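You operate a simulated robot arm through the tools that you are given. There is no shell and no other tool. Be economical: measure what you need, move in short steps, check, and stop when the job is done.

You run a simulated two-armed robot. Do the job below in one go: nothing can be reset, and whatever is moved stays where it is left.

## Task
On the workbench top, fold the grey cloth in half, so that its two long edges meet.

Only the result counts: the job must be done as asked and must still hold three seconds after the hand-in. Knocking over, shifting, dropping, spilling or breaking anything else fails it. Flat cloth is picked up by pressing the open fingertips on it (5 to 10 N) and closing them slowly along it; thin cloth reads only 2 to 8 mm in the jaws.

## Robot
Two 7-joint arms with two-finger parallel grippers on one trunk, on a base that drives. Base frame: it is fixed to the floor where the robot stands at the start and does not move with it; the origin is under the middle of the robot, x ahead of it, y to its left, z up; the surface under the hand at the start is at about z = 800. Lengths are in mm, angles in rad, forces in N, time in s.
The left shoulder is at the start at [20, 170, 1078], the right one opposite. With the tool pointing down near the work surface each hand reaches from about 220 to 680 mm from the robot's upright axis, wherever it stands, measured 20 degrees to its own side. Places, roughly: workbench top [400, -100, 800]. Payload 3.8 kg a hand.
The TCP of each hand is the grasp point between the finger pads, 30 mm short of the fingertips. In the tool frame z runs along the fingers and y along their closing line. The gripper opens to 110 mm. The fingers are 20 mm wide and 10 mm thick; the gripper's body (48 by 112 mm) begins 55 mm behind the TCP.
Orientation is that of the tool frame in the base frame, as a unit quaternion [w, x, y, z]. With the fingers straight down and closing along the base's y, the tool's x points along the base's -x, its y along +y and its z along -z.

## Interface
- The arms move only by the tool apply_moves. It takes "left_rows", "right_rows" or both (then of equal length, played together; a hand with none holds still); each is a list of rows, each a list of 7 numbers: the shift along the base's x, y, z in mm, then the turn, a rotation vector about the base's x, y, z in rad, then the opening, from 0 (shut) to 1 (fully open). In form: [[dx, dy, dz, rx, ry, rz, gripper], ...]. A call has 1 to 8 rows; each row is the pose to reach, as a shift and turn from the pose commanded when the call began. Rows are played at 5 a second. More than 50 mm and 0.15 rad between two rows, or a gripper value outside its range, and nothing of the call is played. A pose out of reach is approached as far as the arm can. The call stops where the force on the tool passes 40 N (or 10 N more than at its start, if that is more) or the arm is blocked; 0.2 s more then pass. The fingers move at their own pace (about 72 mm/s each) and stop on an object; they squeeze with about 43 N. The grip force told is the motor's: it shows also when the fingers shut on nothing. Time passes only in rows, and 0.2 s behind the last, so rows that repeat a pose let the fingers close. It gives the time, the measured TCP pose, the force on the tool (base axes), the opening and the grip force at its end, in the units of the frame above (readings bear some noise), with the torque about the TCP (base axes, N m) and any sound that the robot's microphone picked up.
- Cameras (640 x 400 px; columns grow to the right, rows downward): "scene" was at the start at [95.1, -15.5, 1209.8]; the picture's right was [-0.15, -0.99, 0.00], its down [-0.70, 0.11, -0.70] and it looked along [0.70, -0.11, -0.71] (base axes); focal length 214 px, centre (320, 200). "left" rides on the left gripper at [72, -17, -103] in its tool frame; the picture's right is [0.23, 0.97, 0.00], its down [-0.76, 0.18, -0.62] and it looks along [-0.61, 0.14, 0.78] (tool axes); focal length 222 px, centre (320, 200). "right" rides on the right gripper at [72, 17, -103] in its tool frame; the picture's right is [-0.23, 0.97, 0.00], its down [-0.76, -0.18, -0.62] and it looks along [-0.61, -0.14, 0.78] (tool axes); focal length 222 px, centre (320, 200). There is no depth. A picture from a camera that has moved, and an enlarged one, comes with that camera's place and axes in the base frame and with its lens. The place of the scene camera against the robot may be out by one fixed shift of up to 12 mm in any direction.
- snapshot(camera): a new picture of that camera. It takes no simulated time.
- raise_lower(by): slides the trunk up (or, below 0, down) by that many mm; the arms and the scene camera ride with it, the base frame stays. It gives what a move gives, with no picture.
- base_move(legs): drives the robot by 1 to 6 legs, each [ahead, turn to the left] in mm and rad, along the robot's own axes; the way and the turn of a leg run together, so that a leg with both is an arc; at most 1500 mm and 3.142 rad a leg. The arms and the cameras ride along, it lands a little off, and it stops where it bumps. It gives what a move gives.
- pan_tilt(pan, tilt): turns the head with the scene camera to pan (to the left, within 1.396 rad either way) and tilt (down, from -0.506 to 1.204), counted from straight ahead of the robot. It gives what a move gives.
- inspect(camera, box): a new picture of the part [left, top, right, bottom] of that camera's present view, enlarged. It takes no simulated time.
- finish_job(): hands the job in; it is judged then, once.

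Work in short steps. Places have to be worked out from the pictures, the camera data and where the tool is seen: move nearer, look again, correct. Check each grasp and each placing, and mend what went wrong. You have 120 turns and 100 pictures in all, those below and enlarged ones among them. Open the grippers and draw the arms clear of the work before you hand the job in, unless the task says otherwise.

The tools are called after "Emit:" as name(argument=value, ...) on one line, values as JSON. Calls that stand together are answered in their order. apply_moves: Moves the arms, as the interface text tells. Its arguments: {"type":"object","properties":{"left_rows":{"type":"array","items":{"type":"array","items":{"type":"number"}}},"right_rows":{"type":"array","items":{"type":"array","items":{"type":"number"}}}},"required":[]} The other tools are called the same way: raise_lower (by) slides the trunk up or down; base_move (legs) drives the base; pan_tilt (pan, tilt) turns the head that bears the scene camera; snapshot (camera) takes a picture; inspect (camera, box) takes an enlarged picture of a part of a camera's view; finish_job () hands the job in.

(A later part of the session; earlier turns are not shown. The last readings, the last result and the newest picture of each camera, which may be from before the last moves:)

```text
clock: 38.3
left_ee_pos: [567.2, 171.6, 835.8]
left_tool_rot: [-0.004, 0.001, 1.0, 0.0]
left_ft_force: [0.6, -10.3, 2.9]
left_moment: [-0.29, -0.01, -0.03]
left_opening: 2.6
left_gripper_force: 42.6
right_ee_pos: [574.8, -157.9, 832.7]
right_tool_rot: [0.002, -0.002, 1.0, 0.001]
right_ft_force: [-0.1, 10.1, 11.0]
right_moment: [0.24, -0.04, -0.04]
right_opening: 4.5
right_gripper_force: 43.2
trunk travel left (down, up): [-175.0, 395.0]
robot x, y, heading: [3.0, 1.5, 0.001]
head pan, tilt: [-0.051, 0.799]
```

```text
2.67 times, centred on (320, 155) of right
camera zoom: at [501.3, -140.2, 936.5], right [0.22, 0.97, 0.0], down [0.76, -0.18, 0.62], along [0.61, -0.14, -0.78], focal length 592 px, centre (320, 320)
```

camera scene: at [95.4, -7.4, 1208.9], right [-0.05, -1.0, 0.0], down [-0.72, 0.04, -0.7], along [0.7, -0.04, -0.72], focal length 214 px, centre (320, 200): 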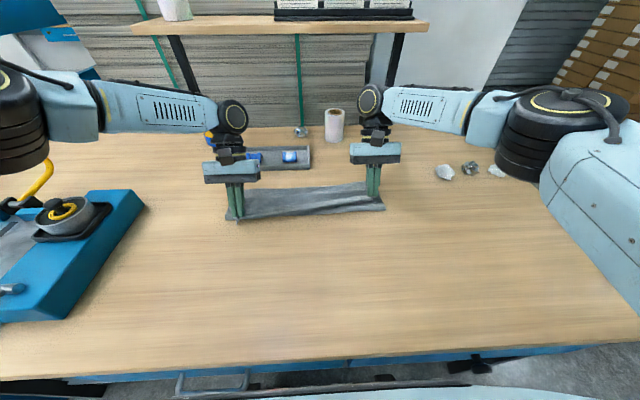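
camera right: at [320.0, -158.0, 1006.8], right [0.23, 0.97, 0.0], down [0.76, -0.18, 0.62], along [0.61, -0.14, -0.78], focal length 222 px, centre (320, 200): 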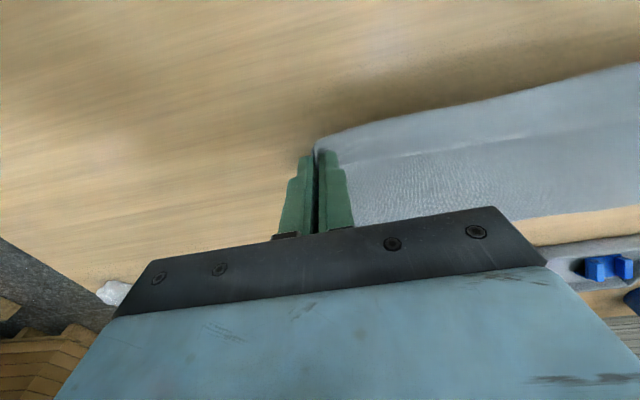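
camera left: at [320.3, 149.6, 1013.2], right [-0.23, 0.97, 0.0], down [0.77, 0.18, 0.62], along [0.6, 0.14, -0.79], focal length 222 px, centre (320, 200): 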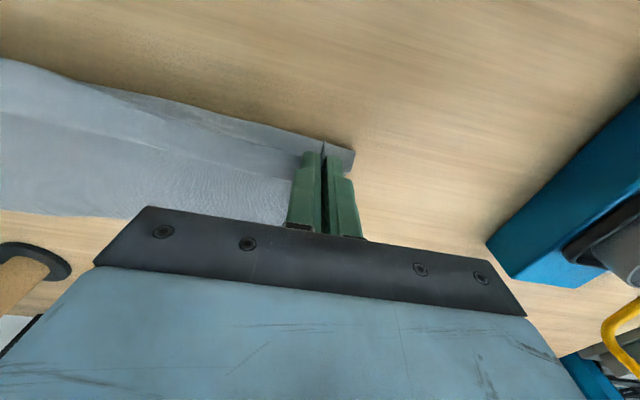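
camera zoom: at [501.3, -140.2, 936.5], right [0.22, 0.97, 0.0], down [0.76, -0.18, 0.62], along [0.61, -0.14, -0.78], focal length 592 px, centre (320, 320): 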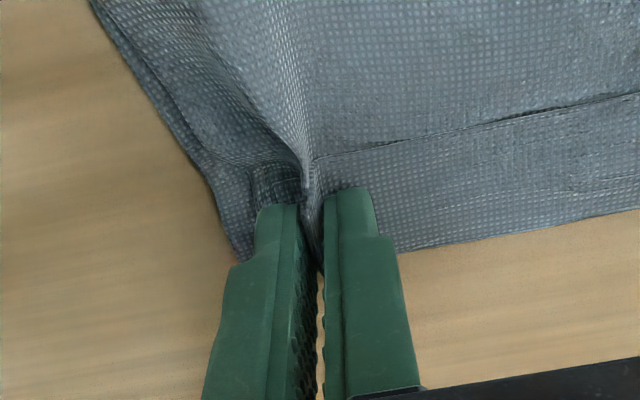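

The right hand caught more than the flap (4.5 mm), so I release it. Then I raise only the left hand and see what it holds.

Emit:
apply_moves(left_rows=[[0, 0, 0, 0, 0, 0, 0], [0, 0, 0, 0, 0, 0, 0], [0, 0, 0, 0, 0, 0, 0], [-5, -3, 12, 0, 0, 0, 0], [-12, -5, 28, 0, 0, 0, 0], [-20, -6, 45, 0, 0, 0, 0]], right_rows=[[0, 0, 1, 0, 0, 0, 0.15], [0, 0, 1, 0, 0, 0, 0.35], [0, 0, 15, 0, 0, 0, 0.35], [0, 0, 30, 0, 0, 0, 0.35], [0, 0, 45, 0, 0, 0, 0.35], [0, 0, 60, 0, 0, 0, 0.35]])

Emit:
snapshot(camera="left")

Emit:
snapshot(camera="right")

Emit:
inspect(camera="scene", box=[220, 150, 420, 275])

```text
clock: 39.7
left_ee_pos: [548.2, 168.3, 877.8]
left_tool_rot: [-0.005, 0.0, 1.0, 0.0]
left_ft_force: [0.4, -0.4, -0.5]
left_moment: [0.03, -0.02, 0.02]
left_opening: 2.8
left_gripper_force: 42.2
right_ee_pos: [575.2, -159.0, 891.9]
right_tool_rot: [0.0, 0.0, 1.0, 0.001]
right_ft_force: [0.7, -0.8, -0.6]
right_moment: [0.02, 0.0, -0.01]
right_opening: 38.5
right_gripper_force: 0.0
trunk travel left (down, up): [-175.0, 395.0]
robot x, y, heading: [-1.8, -1.6, -0.0]
head pan, tilt: [-0.051, 0.799]
```

```text
32 pictures are left
camera left: at [474.7, 152.0, 983.0], right [-0.23, 0.97, 0.0], down [0.77, 0.18, 0.61], along [0.6, 0.14, -0.79], focal length 222 px, centre (320, 200)
```

left: 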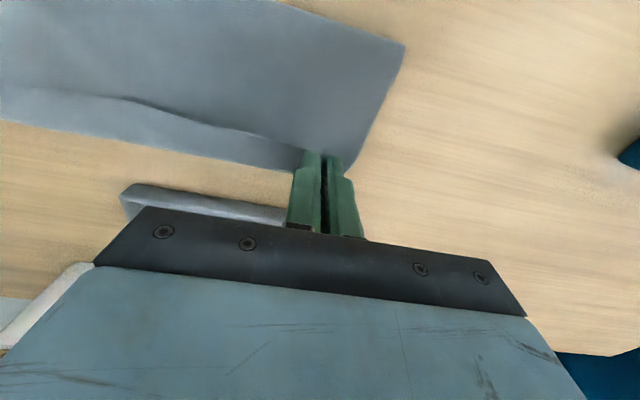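

```text
31 pictures are left
camera right: at [501.8, -141.8, 996.1], right [0.23, 0.97, 0.0], down [0.76, -0.18, 0.62], along [0.61, -0.14, -0.78], focal length 222 px, centre (320, 200)
```

right: 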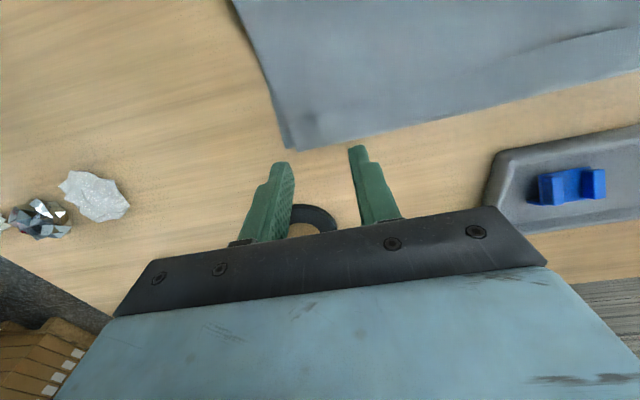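

```text
3.20 times, centred on (320, 212) of scene
camera zoom: at [95.2, -7.5, 1209.0], right [-0.05, -1.0, 0.0], down [-0.72, 0.04, -0.7], along [0.7, -0.04, -0.72], focal length 686 px, centre (320, 160)
```

zoom: 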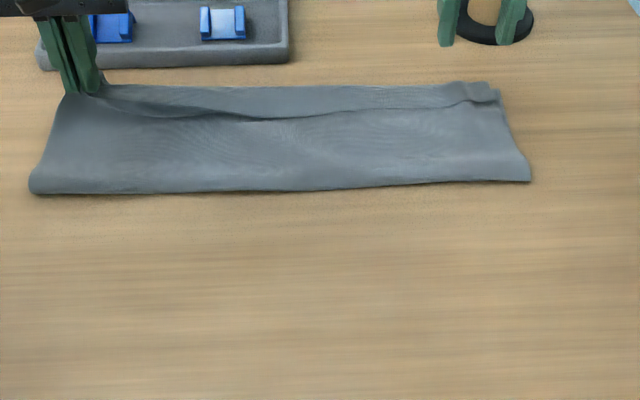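

The left corner came up freely. I carry it back toward −x and up, so the hem peels open along the edge.

Emit:
apply_moves(left_rows=[[-25, 0, 25, 0, 0, 0, 0], [-60, 0, 45, 0, 0, 0, 0], [-100, 0, 50, 0, 0, 0, 0], [-140, 0, 40, 0, 0, 0, 0], [-175, 0, 20, 0, 0, 0, 0]], right_rows=[[0, 0, 5, 0, 0, 0, 0.35], [0, 0, 10, 0, 0, 0, 0.35], [0, 0, 15, 0, 0, 0, 0.35], [0, 0, 15, 0, 0, 0, 0.35], [0, 0, 15, 0, 0, 0, 0.35]])

Emit:
inspect(camera="scene", box=[180, 110, 460, 285])

Emit:
inspect(camera="right", box=[200, 0, 640, 275])

```text
clock: 40.9
left_ee_pos: [371.0, 167.5, 898.1]
left_tool_rot: [-0.006, 0.0, 1.0, 0.001]
left_ft_force: [0.2, 0.3, 0.5]
left_moment: [0.05, 0.0, 0.03]
left_opening: 2.7
left_gripper_force: 42.7
right_ee_pos: [574.7, -158.7, 907.4]
right_tool_rot: [0.0, 0.0, 1.0, -0.001]
right_ft_force: [0.2, 0.0, -0.2]
right_moment: [0.03, -0.02, -0.01]
right_opening: 38.4
right_gripper_force: 0.2
trunk travel left (down, up): [-175.0, 395.0]
robot x, y, heading: [0.6, 2.9, -0.0]
head pan, tilt: [-0.051, 0.799]
```

```text
2.29 times, centred on (320, 198) of scene
camera zoom: at [95.2, -7.2, 1209.0], right [-0.05, -1.0, 0.0], down [-0.72, 0.04, -0.7], along [0.7, -0.04, -0.72], focal length 490 px, centre (320, 206)
```

zoom: 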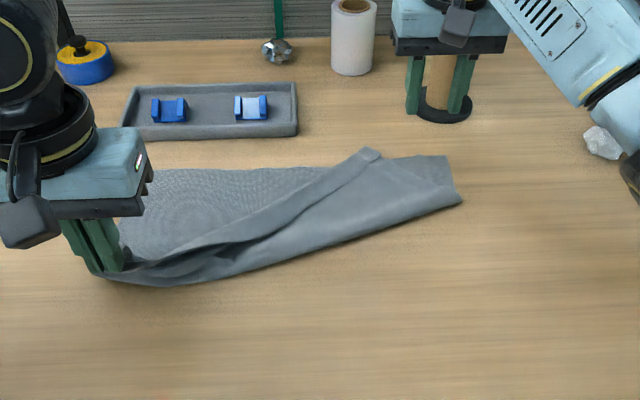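

```text
1.45 times, centred on (420, 138) of right
camera zoom: at [501.9, -141.4, 1010.4], right [0.23, 0.97, 0.0], down [0.76, -0.18, 0.62], along [0.61, -0.14, -0.78], focal length 323 px, centre (174, 291)
```

zoom: 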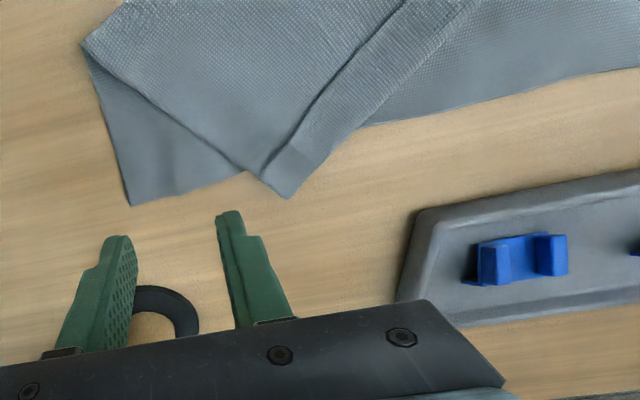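

The hem is peeling open. I carry the left corner all the way back to near the original edge position and lay it down.

Emit:
apply_moves(left_rows=[[-30, 5, -8, 0, 0, 0, 0], [-60, 10, -22, 0, 0, 0, 0], [-85, 14, -40, 0, 0, 0, 0], [-100, 16, -56, 0, 0, 0, 0], [-108, 16, -60, 0, 0, 0, 0]])

Emit:
inspect(camera="scene", box=[160, 120, 480, 320])

Emit:
inspect(camera="right", box=[200, 0, 640, 275])

```text
clock: 42.1
left_ee_pos: [273.8, 167.7, 838.9]
left_tool_rot: [-0.008, 0.011, 1.0, -0.006]
left_ft_force: [-0.3, 0.2, 0.6]
left_moment: [0.02, -0.01, 0.0]
left_opening: 2.5
left_gripper_force: 42.9
right_ee_pos: [586.9, -168.1, 896.7]
right_tool_rot: [-0.007, 0.0, 1.0, 0.005]
right_ft_force: [-0.4, 0.2, 0.4]
right_moment: [-0.02, 0.01, 0.01]
right_opening: 38.6
right_gripper_force: 0.1
trunk travel left (down, up): [-175.0, 395.0]
robot x, y, heading: [-2.0, 0.5, -0.008]
head pan, tilt: [-0.051, 0.799]
```

```text
2.00 times, centred on (320, 220) of scene
camera zoom: at [109.6, -20.8, 1207.3], right [-0.06, -1.0, -0.01], down [-0.72, 0.05, -0.69], along [0.69, -0.03, -0.73], focal length 429 px, centre (320, 160)
```

zoom: 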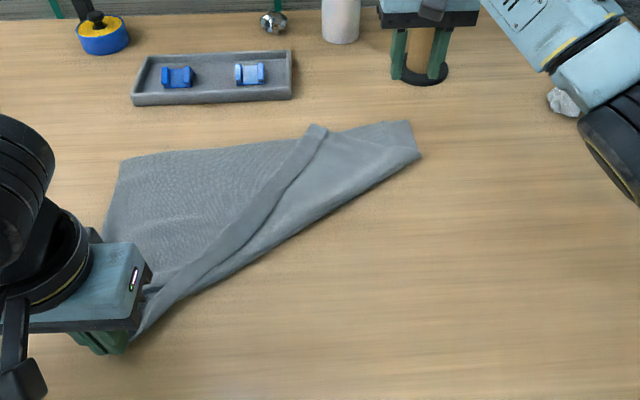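

```text
1.45 times, centred on (420, 138) of right
camera zoom: at [514.0, -150.4, 1002.6], right [0.23, 0.97, 0.01], down [0.77, -0.18, 0.61], along [0.6, -0.13, -0.79], focal length 323 px, centre (174, 291)
```

zoom: 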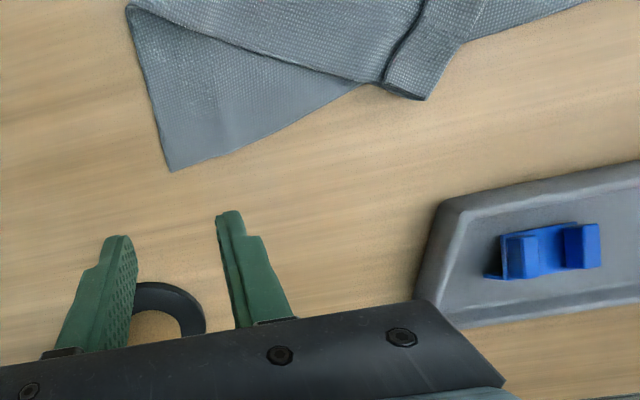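

The robot's body and camera have shifted a few millimetres, so the left arm may be pressing on something near its inner limit. I back the left hand off right away and look around.

Emit:
apply_moves(left_rows=[[10, 0, 3, 0, 0, 0, 0], [20, 0, 5, 0, 0, 0, 0]])

Emit:
snapshot(camera="scene")

```text
clock: 42.7
left_ee_pos: [288.4, 171.8, 841.8]
left_tool_rot: [-0.009, 0.005, 1.0, -0.002]
left_ft_force: [-0.8, 0.6, -0.7]
left_moment: [0.05, -0.01, 0.0]
left_opening: 2.6
left_gripper_force: 42.5
right_ee_pos: [581.0, -163.3, 900.7]
right_tool_rot: [-0.004, 0.0, 1.0, 0.002]
right_ft_force: [-1.0, 0.0, 0.9]
right_moment: [0.0, -0.03, 0.01]
right_opening: 38.2
right_gripper_force: 0.1
trunk travel left (down, up): [-175.0, 395.0]
robot x, y, heading: [1.0, -2.5, -0.006]
head pan, tilt: [-0.051, 0.799]
```

```text
25 pictures are left
camera scene: at [104.3, -13.9, 1208.0], right [-0.05, -1.0, -0.01], down [-0.72, 0.04, -0.69], along [0.69, -0.03, -0.72], focal length 214 px, centre (320, 200)
```

scene: 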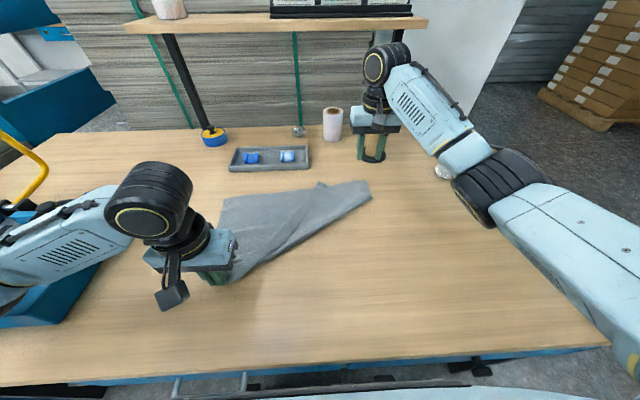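

I back the left hand off further, then hover the right hand above the loose top-right corner near (566, −25).

Emit:
apply_moves(left_rows=[[8, 0, 0, 0, 0, 0, 0], [16, 0, 0, 0, 0, 0, 0], [16, 0, 0, 0, 0, 0, 0], [16, 0, 0, 0, 0, 0, 0], [16, 0, 0, 0, 0, 0, 0]], right_rows=[[-3, 28, 5, 0, 0, 0, 0.35], [-6, 56, 5, 0, 0, 0, 0.35], [-10, 90, 0, 0, 0, 0, 0.35], [-14, 120, -10, 0, 0, 0, 0.35], [-15, 136, -25, 0, 0, 0, 0.35]])

Emit:
inspect(camera="right", box=[160, 40, 480, 240])

```text
clock: 43.9
left_ee_pos: [303.9, 178.8, 842.7]
left_tool_rot: [-0.008, 0.003, 1.0, -0.001]
left_ft_force: [-0.2, -0.4, 0.1]
left_moment: [0.03, 0.01, 0.0]
left_opening: 2.8
left_gripper_force: 43.1
right_ee_pos: [564.1, -24.0, 878.7]
right_tool_rot: [-0.003, 0.0, 1.0, 0.001]
right_ft_force: [-0.7, -0.5, 0.3]
right_moment: [-0.02, -0.02, 0.0]
right_opening: 38.6
right_gripper_force: 0.0
trunk travel left (down, up): [-175.0, 395.0]
robot x, y, heading: [3.3, 0.5, 0.001]
head pan, tilt: [-0.051, 0.799]
```

```text
2.00 times, centred on (320, 140) of right
camera zoom: at [491.8, -7.6, 982.2], right [0.23, 0.97, 0.0], down [0.76, -0.18, 0.62], along [0.6, -0.14, -0.79], focal length 444 px, centre (320, 320)
```

zoom: 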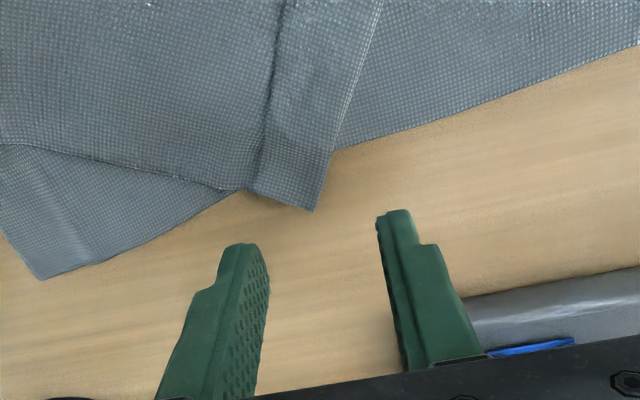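

The view shows the true corner of the edge at about (555, −54), with a 30 mm flap running back along the diagonal. I yaw the right gripper so it closes along the flap, and centre it on the flap.

Emit:
apply_moves(right_rows=[[-3, -1, 0, 0, 0, 0.147, 0.24], [-6, -2, 0, 0, 0, 0.294, 0.24], [-10, -3, 0, 0, 0, 0.441, 0.24], [-14, -4, -5, 0, 0, 0.588, 0.24], [-18, -5, -10, 0, 0, 0.735, 0.24], [-22, -6, -18, 0, 0, 0.882, 0.24], [-24, -7, -28, 0, 0, 1.03, 0.24], [-24, -7, -34, 0, 0, 1.03, 0.24]])

Emit:
inspect(camera="right", box=[160, 40, 480, 240])

```text
clock: 45.7
left_ee_pos: [303.1, 177.5, 843.3]
left_tool_rot: [-0.007, 0.002, 1.0, 0.0]
left_ft_force: [0.1, 0.5, 0.3]
left_moment: [0.04, 0.02, 0.0]
left_opening: 2.5
left_gripper_force: 42.0
right_ee_pos: [538.5, -33.8, 846.2]
right_tool_rot: [-0.001, -0.494, 0.869, 0.002]
right_ft_force: [0.6, 0.7, 0.4]
right_moment: [-0.02, 0.0, -0.02]
right_opening: 26.4
right_gripper_force: 0.0
trunk travel left (down, up): [-175.0, 395.0]
robot x, y, heading: [-3.3, -2.5, 0.001]
head pan, tilt: [-0.051, 0.799]
```

```text
2.00 times, centred on (320, 140) of right
camera zoom: at [486.8, -86.3, 948.7], right [-0.72, 0.69, 0.01], down [0.54, 0.56, 0.62], along [0.43, 0.45, -0.78], focal length 444 px, centre (320, 320)
```

zoom: 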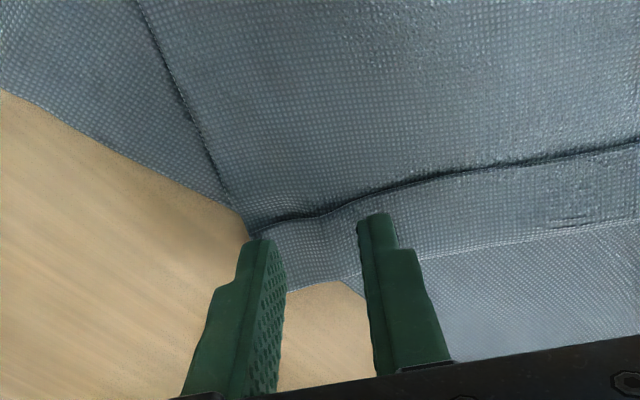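

The fingers sit just at the flap's edge, so I shift 6 mm toward its middle, touch lightly and close.

Emit:
apply_moves(right_rows=[[4, 4, -6, 0, 0, 0, 0.24], [4, 4, -11, 0, 0, 0, 0.24], [4, 4, -13, 0, 0, 0, 0.24], [4, 4, -13, 0, 0, 0, 0.18], [4, 4, -13, 0, 0, 0, 0.12], [4, 4, -13, 0, 0, 0, 0.06], [4, 4, -13, 0, 0, 0, 0], [4, 4, -13, 0, 0, 0, 0]])

Emit:
inspect(camera="right", box=[160, 40, 480, 240])

```text
clock: 47.5
left_ee_pos: [303.3, 178.5, 843.3]
left_tool_rot: [-0.006, 0.002, 1.0, 0.001]
left_ft_force: [0.4, -0.2, -0.1]
left_moment: [0.05, -0.03, 0.05]
left_opening: 2.7
left_gripper_force: 42.5
right_ee_pos: [543.2, -28.3, 833.7]
right_tool_rot: [0.0, -0.492, 0.871, 0.003]
right_ft_force: [1.3, 0.5, 11.2]
right_moment: [0.02, -0.09, 0.01]
right_opening: 4.3
right_gripper_force: 42.8
trunk travel left (down, up): [-175.0, 395.0]
robot x, y, heading: [1.5, 0.6, -0.005]
head pan, tilt: [-0.051, 0.799]
```

```text
2.00 times, centred on (320, 140) of right
camera zoom: at [490.1, -81.7, 937.2], right [-0.72, 0.7, 0.0], down [0.54, 0.56, 0.63], along [0.43, 0.45, -0.78], focal length 444 px, centre (320, 320)
```

zoom: 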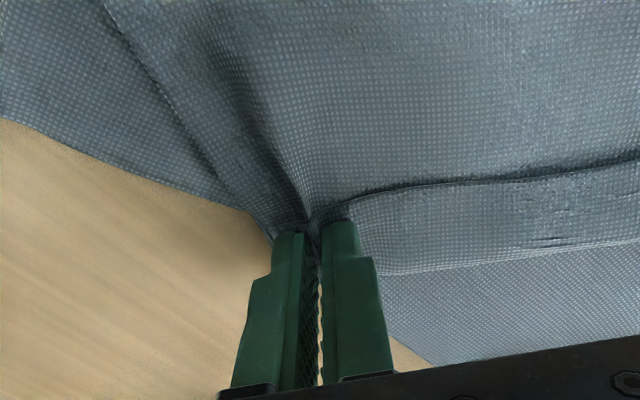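

It holds the hem plus the top layer, and the bottom stays put. I carry this corner back over to the near right while unwinding the yaw, with the left hand held slightly raised.

Emit:
apply_moves(left_rows=[[0, 0, 2, 0, 0, 0, 0], [0, 0, 4, 0, 0, 0, 0], [0, 0, 6, 0, 0, 0, 0], [0, 0, 8, 0, 0, 0, 0], [0, 0, 12, 0, 0, 0, 0], [0, 0, 15, 0, 0, 0, 0], [0, 0, 18, 0, 0, 0, 0], [0, 0, 20, 0, 0, 0, 0]], right_rows=[[-5, -4, 25, 0, 0, -0.13, 0], [-20, -15, 60, 0, 0, -0.26, 0], [-45, -35, 85, 0, 0, -0.39, 0], [-75, -55, 100, 0, 0, -0.52, 0], [-110, -80, 100, 0, 0, -0.65, 0], [-145, -105, 90, 0, 0, -0.78, 0], [-175, -125, 70, 0, 0, -0.91, 0], [-205, -140, 45, 0, 0, -1.03, 0]])

Emit:
inspect(camera="scene", box=[160, 110, 480, 310])

```text
clock: 49.3
left_ee_pos: [302.2, 180.2, 866.7]
left_tool_rot: [-0.004, 0.002, 1.0, -0.004]
left_ft_force: [2.3, -22.8, 1.3]
left_moment: [-0.76, -0.07, -0.08]
left_opening: 2.7
left_gripper_force: 42.6
right_ee_pos: [335.2, -165.0, 880.7]
right_tool_rot: [0.0, -0.002, 1.0, 0.004]
right_ft_force: [-2.4, 23.0, -1.5]
right_moment: [0.74, 0.04, 0.1]
right_opening: 3.4
right_gripper_force: 43.4
trunk travel left (down, up): [-175.0, 395.0]
robot x, y, heading: [1.4, 3.2, -0.0]
head pan, tilt: [-0.051, 0.799]
```

```text
2.00 times, centred on (320, 210) of scene
camera zoom: at [95.5, -8.2, 1208.9], right [-0.05, -1.0, 0.0], down [-0.72, 0.04, -0.7], along [0.7, -0.03, -0.72], focal length 429 px, centre (320, 180)
```

zoom: 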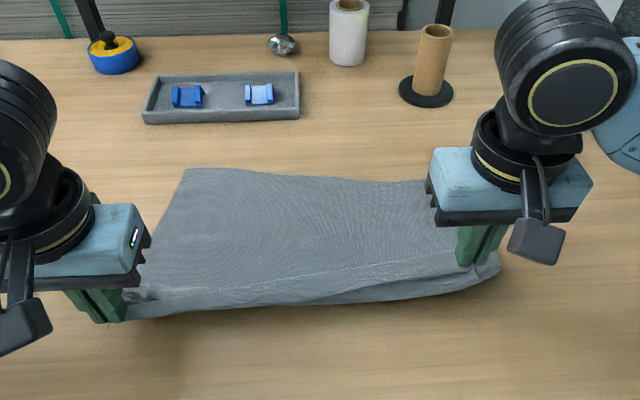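

The cloth is spread again, with the flap hanging on the robot side below the taut line. I relax the tension, then lower while moving slightly +x, so the hanging flap's edge touches first and is drawn out flat.

Emit:
apply_moves(left_rows=[[-3, -4, 0, 0, 0, 0, 0], [-3, -6, -4, 0, 0, 0, 0], [4, -6, -12, 0, 0, 0, 0], [12, -6, -20, 0, 0, 0, 0], [20, -6, -26, 0, 0, 0, 0], [28, -6, -31, 0, 0, 0, 0]], right_rows=[[-12, 4, -6, 0, 0, 0, 0], [-18, 5, -18, 0, 0, 0, 0], [-11, 5, -26, 0, 0, 0, 0], [-3, 5, -34, 0, 0, 0, 0], [5, 5, -40, 0, 0, 0, 0], [13, 5, -45, 0, 0, 0, 0]])

Emit:
snapshot(camera="left")

Emit:
snapshot(camera="right")

```text
clock: 50.7
left_ee_pos: [329.2, 176.7, 835.0]
left_tool_rot: [-0.004, 0.0, 1.0, 0.0]
left_ft_force: [-2.4, -7.9, 10.6]
left_moment: [-0.26, -0.08, -0.03]
left_opening: 2.7
left_gripper_force: 42.6
right_ee_pos: [347.5, -160.9, 836.1]
right_tool_rot: [0.002, -0.001, 1.0, 0.0]
right_ft_force: [-2.5, 8.2, 8.1]
right_moment: [0.31, 0.06, 0.09]
right_opening: 3.4
right_gripper_force: 43.4
trunk travel left (down, up): [-175.0, 395.0]
robot x, y, heading: [-1.6, 2.5, 0.004]
head pan, tilt: [-0.051, 0.799]
```

```text
20 pictures are left
camera left: at [255.6, 161.0, 938.3], right [-0.23, 0.97, 0.0], down [0.77, 0.18, 0.62], along [0.6, 0.14, -0.79], focal length 222 px, centre (320, 200)
```

left: 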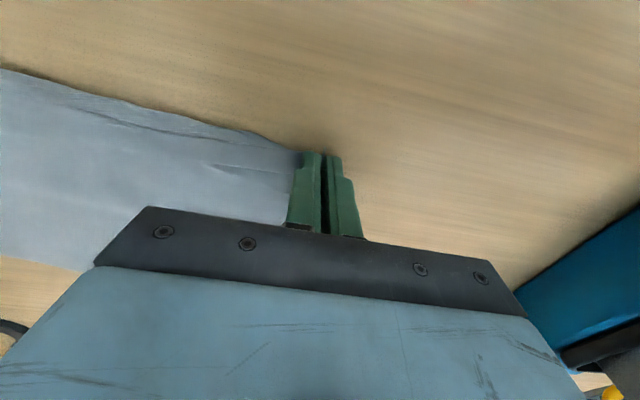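

```text
19 pictures are left
camera right: at [274.1, -143.5, 939.4], right [0.23, 0.97, 0.0], down [0.76, -0.18, 0.63], along [0.61, -0.14, -0.78], focal length 222 px, centre (320, 200)
```

right: 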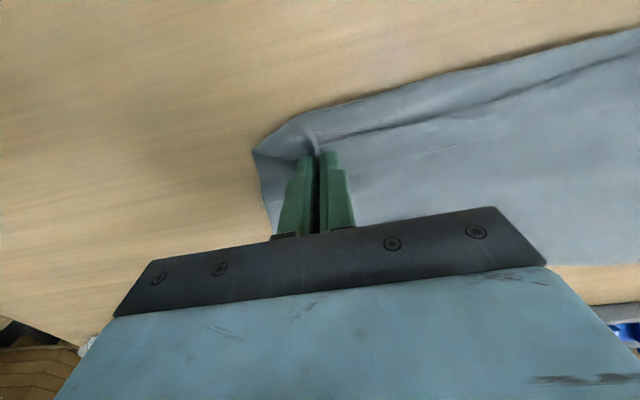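

The flap has opened out on the near side. I release both hands and lift.

Emit:
apply_moves(left_rows=[[0, 0, 0.5, 0, 0, 0, 0.12], [0, 0, 0.5, 0, 0, 0, 0.25], [0, 0, 1, 0, 0, 0, 0.4], [0, 0, 15, 0, 0, 0, 0.4], [0, 0, 45, 0, 0, 0, 0.4], [0, 0, 80, 0, 0, 0, 0.4]], right_rows=[[0, 0, 0.5, 0, 0, 0, 0.12], [0, 0, 0.5, 0, 0, 0, 0.25], [0, 0, 1, 0, 0, 0, 0.4], [0, 0, 15, 0, 0, 0, 0.4], [0, 0, 45, 0, 0, 0, 0.4], [0, 0, 80, 0, 0, 0, 0.4]])

Emit:
snapshot(camera="left")

Emit:
snapshot(camera="right")

```text
clock: 52.1
left_ee_pos: [328.8, 176.1, 913.0]
left_tool_rot: [-0.005, 0.0, 1.0, 0.0]
left_ft_force: [-0.6, 0.4, 0.5]
left_moment: [0.01, 0.02, -0.01]
left_opening: 43.9
left_gripper_force: 0.0
right_ee_pos: [346.7, -161.3, 915.7]
right_tool_rot: [-0.001, -0.001, 1.0, 0.0]
right_ft_force: [-0.4, 0.3, 0.0]
right_moment: [-0.01, 0.03, 0.01]
right_opening: 44.1
right_gripper_force: 0.0
trunk travel left (down, up): [-175.0, 395.0]
robot x, y, heading: [-0.4, 0.3, 0.001]
head pan, tilt: [-0.051, 0.799]
```

```text
18 pictures are left
camera left: at [256.4, 161.1, 1018.0], right [-0.23, 0.97, 0.0], down [0.77, 0.18, 0.62], along [0.6, 0.14, -0.79], focal length 222 px, centre (320, 200)
```

left: 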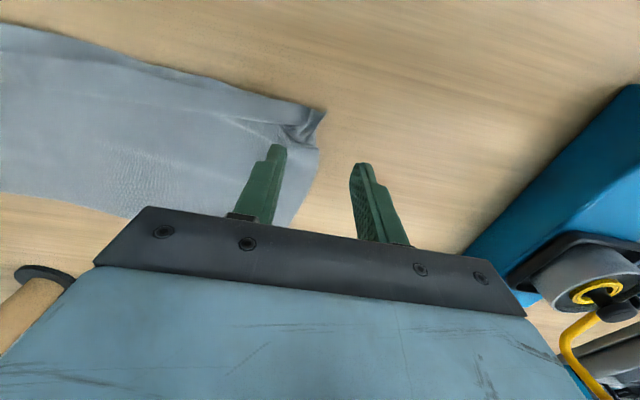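

```text
17 pictures are left
camera right: at [274.3, -142.9, 1018.8], right [0.23, 0.97, 0.0], down [0.76, -0.18, 0.62], along [0.61, -0.14, -0.78], focal length 222 px, centre (320, 200)
```

right: 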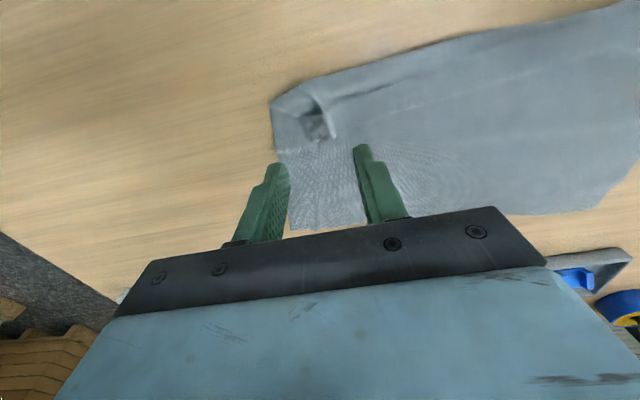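

The cloth is nearly reset, with the near edge at x≈312–319. This time I grip only the outer 8–10 mm of the edge, to keep any curl negligible. I lower above those spots and verify.

Emit:
apply_moves(left_rows=[[-8, -10, -25, 0, 0, 0, 0.4], [-15, -20, -50, 0, 0, 0, 0.4], [-15, -20, -70, 0, 0, 0, 0.4]], right_rows=[[-18, -2, -25, 0, 0, 0, 0.4], [-34, -4, -50, 0, 0, 0, 0.4], [-34, -4, -72, 0, 0, 0, 0.4]])

Emit:
inspect(camera="left", box=[160, 60, 480, 260])

Emit:
inspect(camera="right", box=[160, 60, 480, 260])

```text
clock: 52.9
left_ee_pos: [313.6, 157.5, 842.0]
left_tool_rot: [-0.005, 0.001, 1.0, -0.001]
left_ft_force: [0.0, -0.7, -0.4]
left_moment: [0.01, 0.0, -0.01]
left_opening: 43.8
left_gripper_force: 0.1
right_ee_pos: [313.9, -164.4, 842.4]
right_tool_rot: [0.0, -0.001, 1.0, 0.0]
right_ft_force: [0.9, -0.3, 0.4]
right_moment: [0.0, 0.01, 0.0]
right_opening: 44.1
right_gripper_force: 0.1
trunk travel left (down, up): [-175.0, 395.0]
robot x, y, heading: [-2.0, -1.4, 0.004]
head pan, tilt: [-0.051, 0.799]
```

```text
2.00 times, centred on (320, 160) of left
camera zoom: at [241.5, 141.3, 946.7], right [-0.23, 0.97, 0.0], down [0.77, 0.18, 0.62], along [0.6, 0.14, -0.79], focal length 444 px, centre (320, 280)
```

zoom: 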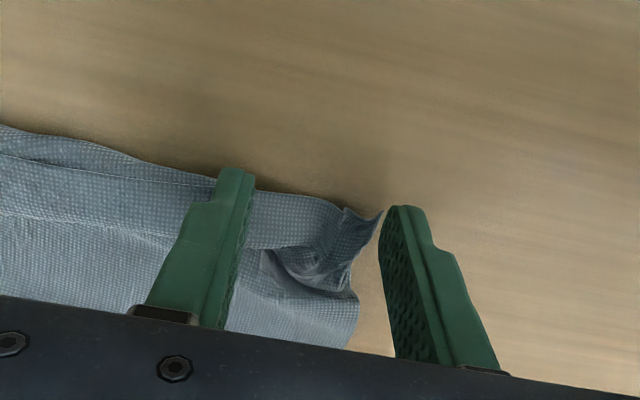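

```text
2.00 times, centred on (320, 160) of right
camera zoom: at [241.3, -146.6, 945.7], right [0.23, 0.97, 0.0], down [0.76, -0.18, 0.62], along [0.61, -0.14, -0.78], focal length 444 px, centre (320, 280)
```

zoom: 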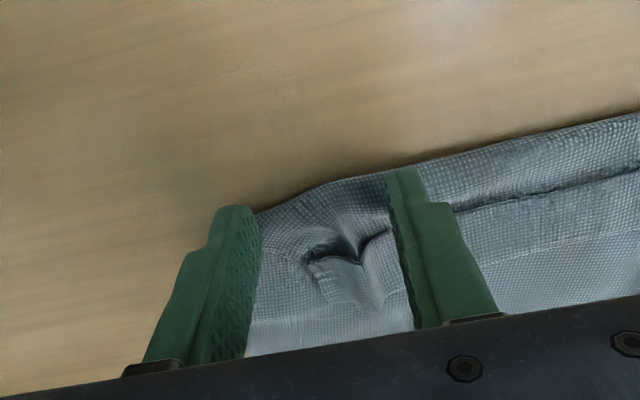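

Both hands overlap the outer ~10 mm of the edge as intended. I press lightly and close slowly.

Emit:
apply_moves(left_rows=[[1, 0, -6, 0, 0, 0, 0.4], [1, -2, -11, 0, 0, 0, 0.4], [1, -2, -11.5, 0, 0, 0, 0.33], [1, -2, -11.5, 0, 0, 0, 0.26], [1, -2, -11.5, 0, 0, 0, 0.19], [1, -2, -11.5, 0, 0, 0, 0.12], [1, -2, -11.5, 0, 0, 0, 0.05], [1, -2, -11.5, 0, 0, 0, 0]], right_rows=[[1, 0, -6, 0, 0, 0, 0.4], [1, 0, -11, 0, 0, 0, 0.4], [1, 0, -12, 0, 0, 0, 0.33], [1, 0, -12, 0, 0, 0, 0.26], [1, 0, -12, 0, 0, 0, 0.19], [1, 0, -12, 0, 0, 0, 0.12], [1, 0, -12, 0, 0, 0, 0.05], [1, 0, -12, 0, 0, 0, 0]])

Emit:
apply_moves(left_rows=[[0, 0, 12, 0, 0, 0, 0], [5, 0, 30, 0, 0, 0, 0], [10, 0, 50, 0, 0, 0, 0], [15, 0, 70, 0, 0, 0, 0]], right_rows=[[0, 0, 12, 0, 0, 0, 0], [5, 0, 30, 0, 0, 0, 0], [10, 0, 50, 0, 0, 0, 0], [15, 0, 70, 0, 0, 0, 0]])

Emit:
inspect(camera="scene", box=[160, 120, 480, 320])

```text
clock: 54.7
left_ee_pos: [314.5, 154.2, 830.9]
left_tool_rot: [-0.004, 0.0, 1.0, -0.001]
left_ft_force: [0.6, -8.0, 11.3]
left_moment: [-0.31, -0.13, -0.09]
left_opening: 3.0
left_gripper_force: 43.4
right_ee_pos: [314.2, -163.6, 831.5]
right_tool_rot: [0.002, -0.001, 1.0, 0.002]
right_ft_force: [-1.0, 4.9, 24.9]
right_moment: [0.04, -0.14, 0.11]
right_opening: 3.2
right_gripper_force: 43.3
trunk travel left (down, up): [-175.0, 395.0]
robot x, y, heading: [0.9, -1.1, -0.004]
head pan, tilt: [-0.051, 0.799]
```

```text
clock: 55.7
left_ee_pos: [331.2, 156.1, 900.7]
left_tool_rot: [-0.005, -0.001, 1.0, 0.0]
left_ft_force: [-0.8, -7.0, 0.0]
left_moment: [-0.19, 0.01, -0.06]
left_opening: 2.6
left_gripper_force: 42.7
right_ee_pos: [331.0, -165.6, 900.9]
right_tool_rot: [0.0, -0.001, 1.0, 0.0]
right_ft_force: [0.5, 6.4, -0.5]
right_moment: [0.17, 0.02, 0.1]
right_opening: 3.0
right_gripper_force: 42.9
trunk travel left (down, up): [-175.0, 395.0]
robot x, y, heading: [1.4, 4.6, 0.001]
head pan, tilt: [-0.051, 0.799]
```

```text
2.00 times, centred on (320, 220) of scene
camera zoom: at [95.5, -7.4, 1208.9], right [-0.05, -1.0, 0.0], down [-0.72, 0.04, -0.7], along [0.7, -0.04, -0.72], focal length 429 px, centre (320, 160)
```

zoom: 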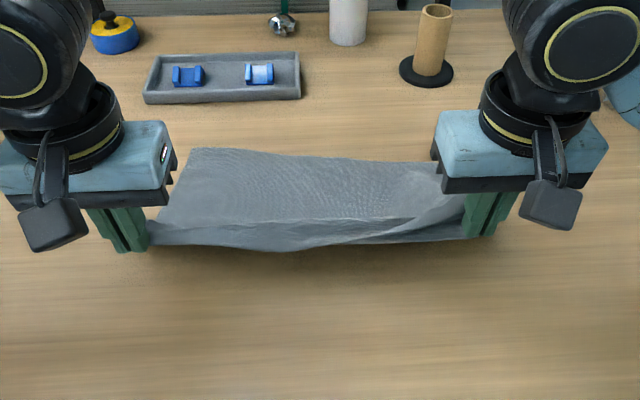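

Both sides are held. Carrying the edge outward always traps this strip, so I'll fold the other way. I lift the cloth to hang from this edge and land its lower edge on the bench. Then I lay the bottom half toward +x and bring the held edge back toward the robot, with the strip leading and nothing curled.

Emit:
apply_moves(left_rows=[[12, 0, 38, 0, 0, 0, 0], [24, 0, 76, 0, 0, 0, 0], [36, 0, 114, 0, 0, 0, 0], [48, 0, 152, 0, 0, 0, 0], [60, 0, 185, 0, 0, 0, 0], [60, 0, 200, 0, 0, 0, 0], [60, 0, 200, 0, 0, 0, 0], [60, 0, 200, 0, 0, 0, 0]], right_rows=[[12, 0, 38, 0, 0, 0, 0], [24, 0, 76, 0, 0, 0, 0], [36, 0, 114, 0, 0, 0, 0], [48, 0, 152, 0, 0, 0, 0], [60, 0, 185, 0, 0, 0, 0], [60, 0, 200, 0, 0, 0, 0], [60, 0, 200, 0, 0, 0, 0], [60, 0, 200, 0, 0, 0, 0]])

Emit:
snapshot(camera="scene")

```text
clock: 57.5
left_ee_pos: [389.6, 154.7, 1103.1]
left_tool_rot: [-0.005, -0.001, 1.0, 0.001]
left_ft_force: [-0.1, -6.4, 0.3]
left_moment: [-0.18, 0.0, -0.09]
left_opening: 2.7
left_gripper_force: 42.7
right_ee_pos: [390.7, -163.9, 1101.3]
right_tool_rot: [0.0, -0.002, 1.0, 0.001]
right_ft_force: [-0.9, 5.9, -0.1]
right_moment: [0.17, -0.01, 0.08]
right_opening: 2.6
right_gripper_force: 42.7
trunk travel left (down, up): [-175.0, 395.0]
robot x, y, heading: [-1.6, -3.2, -0.006]
head pan, tilt: [-0.051, 0.799]
```

```text
13 pictures are left
camera scene: at [95.4, -7.4, 1208.9], right [-0.05, -1.0, 0.0], down [-0.72, 0.04, -0.7], along [0.7, -0.04, -0.72], focal length 214 px, centre (320, 200)
```

scene: 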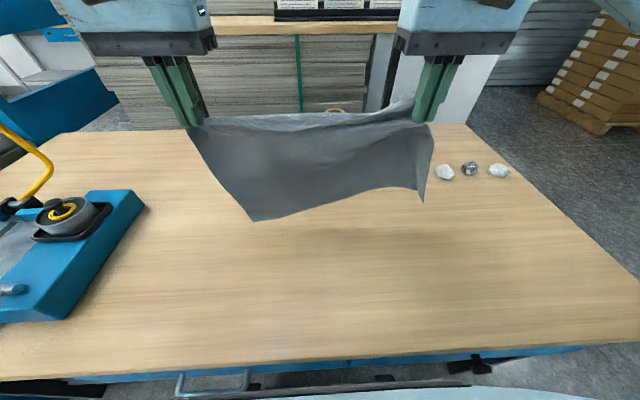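

The cloth hangs from the edge, but the lower corners look uneven; it may still be swinging. I let it settle and look again.

Emit:
apply_moves(left_rows=[[0, 0, 0, 0, 0, 0, 0], [0, 3, 0, 0, 0, 0, 0], [0, 6, 0, 0, 0, 0, 0], [0, 6, 0, 0, 0, 0, 0], [0, 6, 0, 0, 0, 0, 0], [0, 6, 0, 0, 0, 0, 0], [0, 6, 0, 0, 0, 0, 0], [0, 6, 0, 0, 0, 0, 0]])

Emit:
snapshot(camera="scene")

```text
clock: 59.3
left_ee_pos: [390.3, 160.3, 1101.6]
left_tool_rot: [-0.005, 0.0, 1.0, 0.0]
left_ft_force: [-0.1, -10.8, 0.0]
left_moment: [-0.28, -0.01, -0.06]
left_opening: 2.6
left_gripper_force: 42.9
right_ee_pos: [390.1, -165.2, 1100.5]
right_tool_rot: [0.0, -0.001, 1.0, 0.0]
right_ft_force: [1.2, 9.8, 0.2]
right_moment: [0.26, -0.04, 0.14]
right_opening: 3.1
right_gripper_force: 43.1
trunk travel left (down, up): [-175.0, 395.0]
robot x, y, heading: [-3.1, 2.2, 0.001]
head pan, tilt: [-0.051, 0.799]
```

```text
12 pictures are left
camera scene: at [95.5, -7.4, 1208.9], right [-0.05, -1.0, 0.0], down [-0.72, 0.04, -0.7], along [0.7, -0.04, -0.72], focal length 214 px, centre (320, 200)
```

scene: 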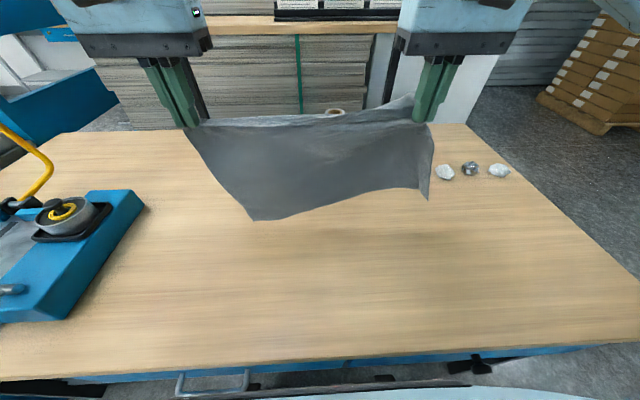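

The hang is skewed on the right. I check with the right hand's camera what it is holding.

Emit:
snapshot(camera="right")

```text
11 pictures are left
camera right: at [317.4, -146.8, 1204.1], right [0.23, 0.97, 0.0], down [0.76, -0.18, 0.62], along [0.61, -0.14, -0.78], focal length 222 px, centre (320, 200)
```

right: 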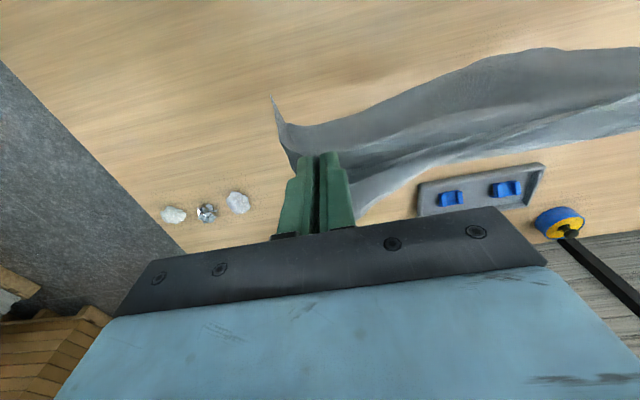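

Working through the geometry, this is the shape I expected: the edge is at −x and the body leaves the jaws horizontally and droops. The lower edge is about 60–100 mm above the bench near x≈380. I lower it onto the bench while moving +x to lay the bottom half.

Emit:
apply_moves(left_rows=[[0, 0, -35, 0, 0, 0, 0], [0, 0, -65, 0, 0, 0, 0], [8, 0, -95, 0, 0, 0, 0], [28, 0, -122, 0, 0, 0, 0], [52, 0, -145, 0, 0, 0, 0], [78, 0, -165, 0, 0, 0, 0], [100, 0, -180, 0, 0, 0, 0]], right_rows=[[0, 0, -35, 0, 0, 0, 0], [0, 0, -65, 0, 0, 0, 0], [8, 0, -95, 0, 0, 0, 0], [28, 0, -122, 0, 0, 0, 0], [52, 0, -145, 0, 0, 0, 0], [78, 0, -165, 0, 0, 0, 0], [100, 0, -180, 0, 0, 0, 0]])

Emit:
snapshot(camera="scene")

```text
clock: 60.9
left_ee_pos: [491.3, 162.6, 920.6]
left_tool_rot: [-0.005, 0.002, 1.0, 0.0]
left_ft_force: [0.7, -8.8, 0.1]
left_moment: [-0.25, 0.01, -0.11]
left_opening: 2.5
left_gripper_force: 42.7
right_ee_pos: [490.0, -164.4, 919.7]
right_tool_rot: [0.0, -0.002, 1.0, 0.0]
right_ft_force: [0.8, 9.3, -0.3]
right_moment: [0.28, 0.0, 0.14]
right_opening: 2.8
right_gripper_force: 42.9
trunk travel left (down, up): [-175.0, 395.0]
robot x, y, heading: [4.5, -1.1, -0.003]
head pan, tilt: [-0.051, 0.799]
```

```text
10 pictures are left
camera scene: at [96.0, -7.3, 1208.9], right [-0.05, -1.0, 0.0], down [-0.72, 0.04, -0.7], along [0.7, -0.04, -0.72], focal length 214 px, centre (320, 200)
```

scene: 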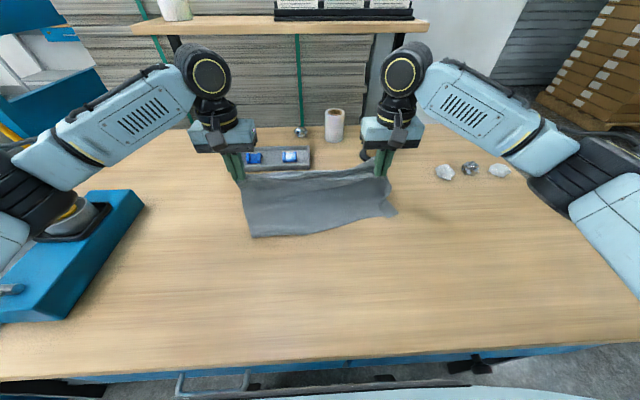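

The bottom half is down but skewed: its edge runs from about (381, 131) to (438, −218). I set the top edge down a little short of it and release. That leaves the bottom corners exposed so I can square them.

Emit:
apply_moves(left_rows=[[-12, 0, -20, 0, 0, 0, 0], [-24, 0, -42, 0, 0, 0, 0], [-32, 0, -64, 0, 0, 0, 0], [-38, 0, -80, 0, 0, 0, 0], [-42, 0, -85, 0, 0, 0, 0.1], [-42, 0, -85, 0, 0, 0, 0.25], [-42, 0, -70, 0, 0, 0, 0.4], [-42, 0, -40, 0, 0, 0, 0.4]], right_rows=[[-8, 0, -20, 0, 0, 0, 0], [-14, 0, -42, 0, 0, 0, 0], [-16, 0, -64, 0, 0, 0, 0], [-18, 0, -80, 0, 0, 0, 0], [-18, 0, -85, 0, 0, 0, 0.1], [-18, 0, -85, 0, 0, 0, 0.25], [-18, 0, -70, 0, 0, 0, 0.4], [-18, 0, -40, 0, 0, 0, 0.4]])

Emit:
apply_moves(left_rows=[[0, 30, 30, 0, 0, 0, 0], [-10, 70, 50, 0, 0, 0, 0], [-20, 100, 60, 0, 0, 0, 0]], right_rows=[[0, -30, 30, 0, 0, 0, 0], [-10, -70, 50, 0, 0, 0, 0], [-20, -100, 60, 0, 0, 0, 0]])

Emit:
inspect(camera="scene", box=[200, 140, 440, 290])

```text
clock: 62.7
left_ee_pos: [449.7, 161.7, 883.0]
left_tool_rot: [-0.006, 0.0, 1.0, -0.001]
left_ft_force: [0.2, 0.5, -0.6]
left_moment: [-0.01, 0.01, 0.03]
left_opening: 43.9
left_gripper_force: 0.1
right_ee_pos: [470.1, -165.1, 882.0]
right_tool_rot: [-0.001, -0.002, 1.0, 0.0]
right_ft_force: [-0.2, -0.5, -0.6]
right_moment: [-0.02, 0.0, -0.02]
right_opening: 44.0
right_gripper_force: 0.0
trunk travel left (down, up): [-175.0, 395.0]
robot x, y, heading: [-0.9, -2.7, -0.003]
head pan, tilt: [-0.051, 0.799]
```

```text
clock: 63.5
left_ee_pos: [427.6, 260.4, 940.1]
left_tool_rot: [-0.004, 0.001, 1.0, 0.001]
left_ft_force: [-0.3, 0.0, -0.3]
left_moment: [0.0, 0.01, 0.02]
left_opening: 0.0
left_gripper_force: 37.5
right_ee_pos: [452.1, -265.2, 940.1]
right_tool_rot: [0.0, -0.001, 1.0, 0.0]
right_ft_force: [-0.1, -0.2, -0.3]
right_moment: [0.01, -0.03, -0.02]
right_opening: 0.2
right_gripper_force: 38.0
trunk travel left (down, up): [-175.0, 395.0]
robot x, y, heading: [1.5, 2.0, -0.005]
head pan, tilt: [-0.051, 0.799]
```

```text
2.67 times, centred on (320, 215) of scene
camera zoom: at [95.0, -7.4, 1209.0], right [-0.05, -1.0, 0.0], down [-0.72, 0.04, -0.7], along [0.7, -0.04, -0.72], focal length 572 px, centre (320, 160)
```

zoom: 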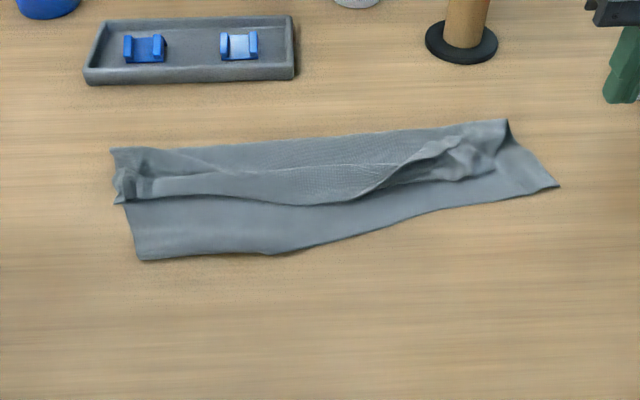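

The bottom layer is full width, and the fold is right on the left side but about 40 mm too shallow on the right. I'll pinch the exposed bottom right corner near (445, −245) and draw it 40 mm toward the robot. First I approach and check.

Emit:
apply_moves(right_rows=[[-1, 20, -25, 0, 0, 0, 0.35], [-2, 49, -55, 0, 0, 0, 0.35], [-2, 49, -85, 0, 0, 0, 0.35], [-2, 49, -95, 0, 0, 0, 0.35]])

Emit:
snapshot(camera="right")

```text
clock: 64.5
left_ee_pos: [428.9, 261.0, 940.9]
left_tool_rot: [-0.005, 0.0, 1.0, -0.001]
left_ft_force: [-0.2, -0.9, -0.5]
left_moment: [0.01, -0.02, 0.03]
left_opening: 0.0
left_gripper_force: 37.8
right_ee_pos: [450.9, -216.4, 845.7]
right_tool_rot: [0.0, -0.001, 1.0, 0.0]
right_ft_force: [-0.3, -0.2, -0.2]
right_moment: [-0.01, -0.01, -0.02]
right_opening: 38.4
right_gripper_force: 0.1
trunk travel left (down, up): [-175.0, 395.0]
robot x, y, heading: [-1.5, -6.1, -0.002]
head pan, tilt: [-0.051, 0.799]
```

```text
8 pictures are left
camera right: at [377.3, -198.2, 949.1], right [0.23, 0.97, 0.0], down [0.76, -0.18, 0.62], along [0.61, -0.14, -0.78], focal length 222 px, centre (320, 200)
```

right: 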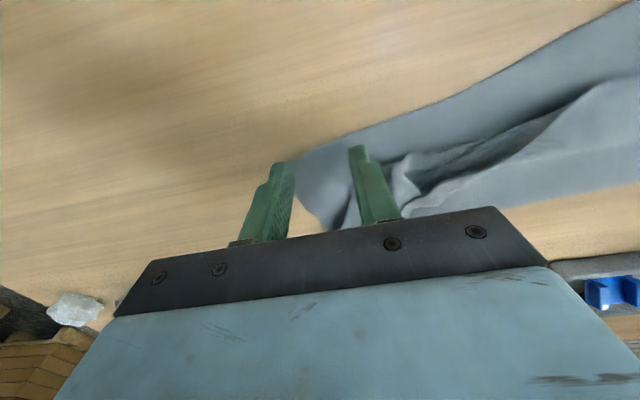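

The corner reads (453, −236) with the edge at x≈446, so the fingers are placed well. I lower, close, and draw the corner toward −x.

Emit:
apply_moves(right_rows=[[3, 2, -8, 0, 0, 0, 0.35], [3, 2, -15, 0, 0, 0, 0.35], [3, 2, -15, 0, 0, 0, 0.28], [3, 2, -15, 0, 0, 0, 0.21], [3, 2, -15, 0, 0, 0, 0.14], [3, 2, -15, 0, 0, 0, 0.07], [3, 2, -15, 0, 0, 0, 0], [3, 2, -15, 0, 0, 0, 0]])

Emit:
apply_moves(right_rows=[[-5, -1, 5, 0, 0, 0, 0], [-18, -3, 6, 0, 0, 0, 0], [-32, -5, 6, 0, 0, 0, 0], [-44, -7, 4, 0, 0, 0, 0], [-44, -7, 1, 0, 0, 0, 0.15], [-44, -7, 1, 0, 0, 0, 0.35], [-44, -7, 25, 0, 0, 0, 0.35], [-44, -40, 65, 0, 0, 0, 0.35]])

Emit:
inspect(camera="scene", box=[200, 140, 440, 290])

```text
clock: 66.3
left_ee_pos: [427.9, 260.5, 941.2]
left_tool_rot: [-0.004, 0.0, 1.0, 0.001]
left_ft_force: [-1.2, -0.1, -0.3]
left_moment: [0.01, -0.03, -0.01]
left_opening: 0.2
left_gripper_force: 37.7
right_ee_pos: [453.1, -212.5, 830.9]
right_tool_rot: [0.001, 0.0, 1.0, -0.001]
right_ft_force: [1.3, 1.2, 14.0]
right_moment: [0.07, -0.02, -0.02]
right_opening: 2.2
right_gripper_force: 42.7
trunk travel left (down, up): [-175.0, 395.0]
robot x, y, heading: [0.5, 2.5, 0.002]
head pan, tilt: [-0.051, 0.799]
```

```text
refused: row 8 steps farther than a row can; nothing moved
```

```text
2.67 times, centred on (320, 215) of scene
camera zoom: at [94.7, -6.9, 1209.1], right [-0.05, -1.0, 0.0], down [-0.72, 0.04, -0.7], along [0.7, -0.04, -0.72], focal length 572 px, centre (320, 160)
```

zoom: 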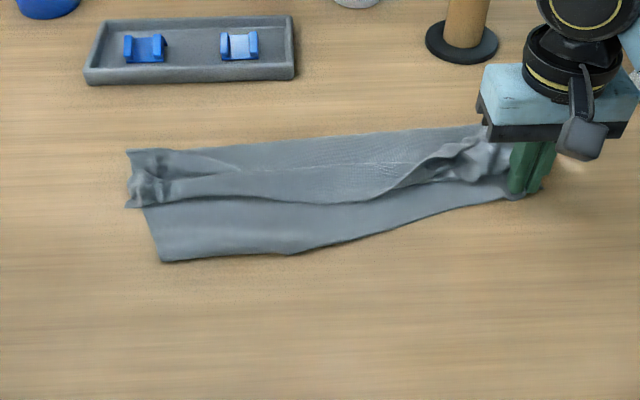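

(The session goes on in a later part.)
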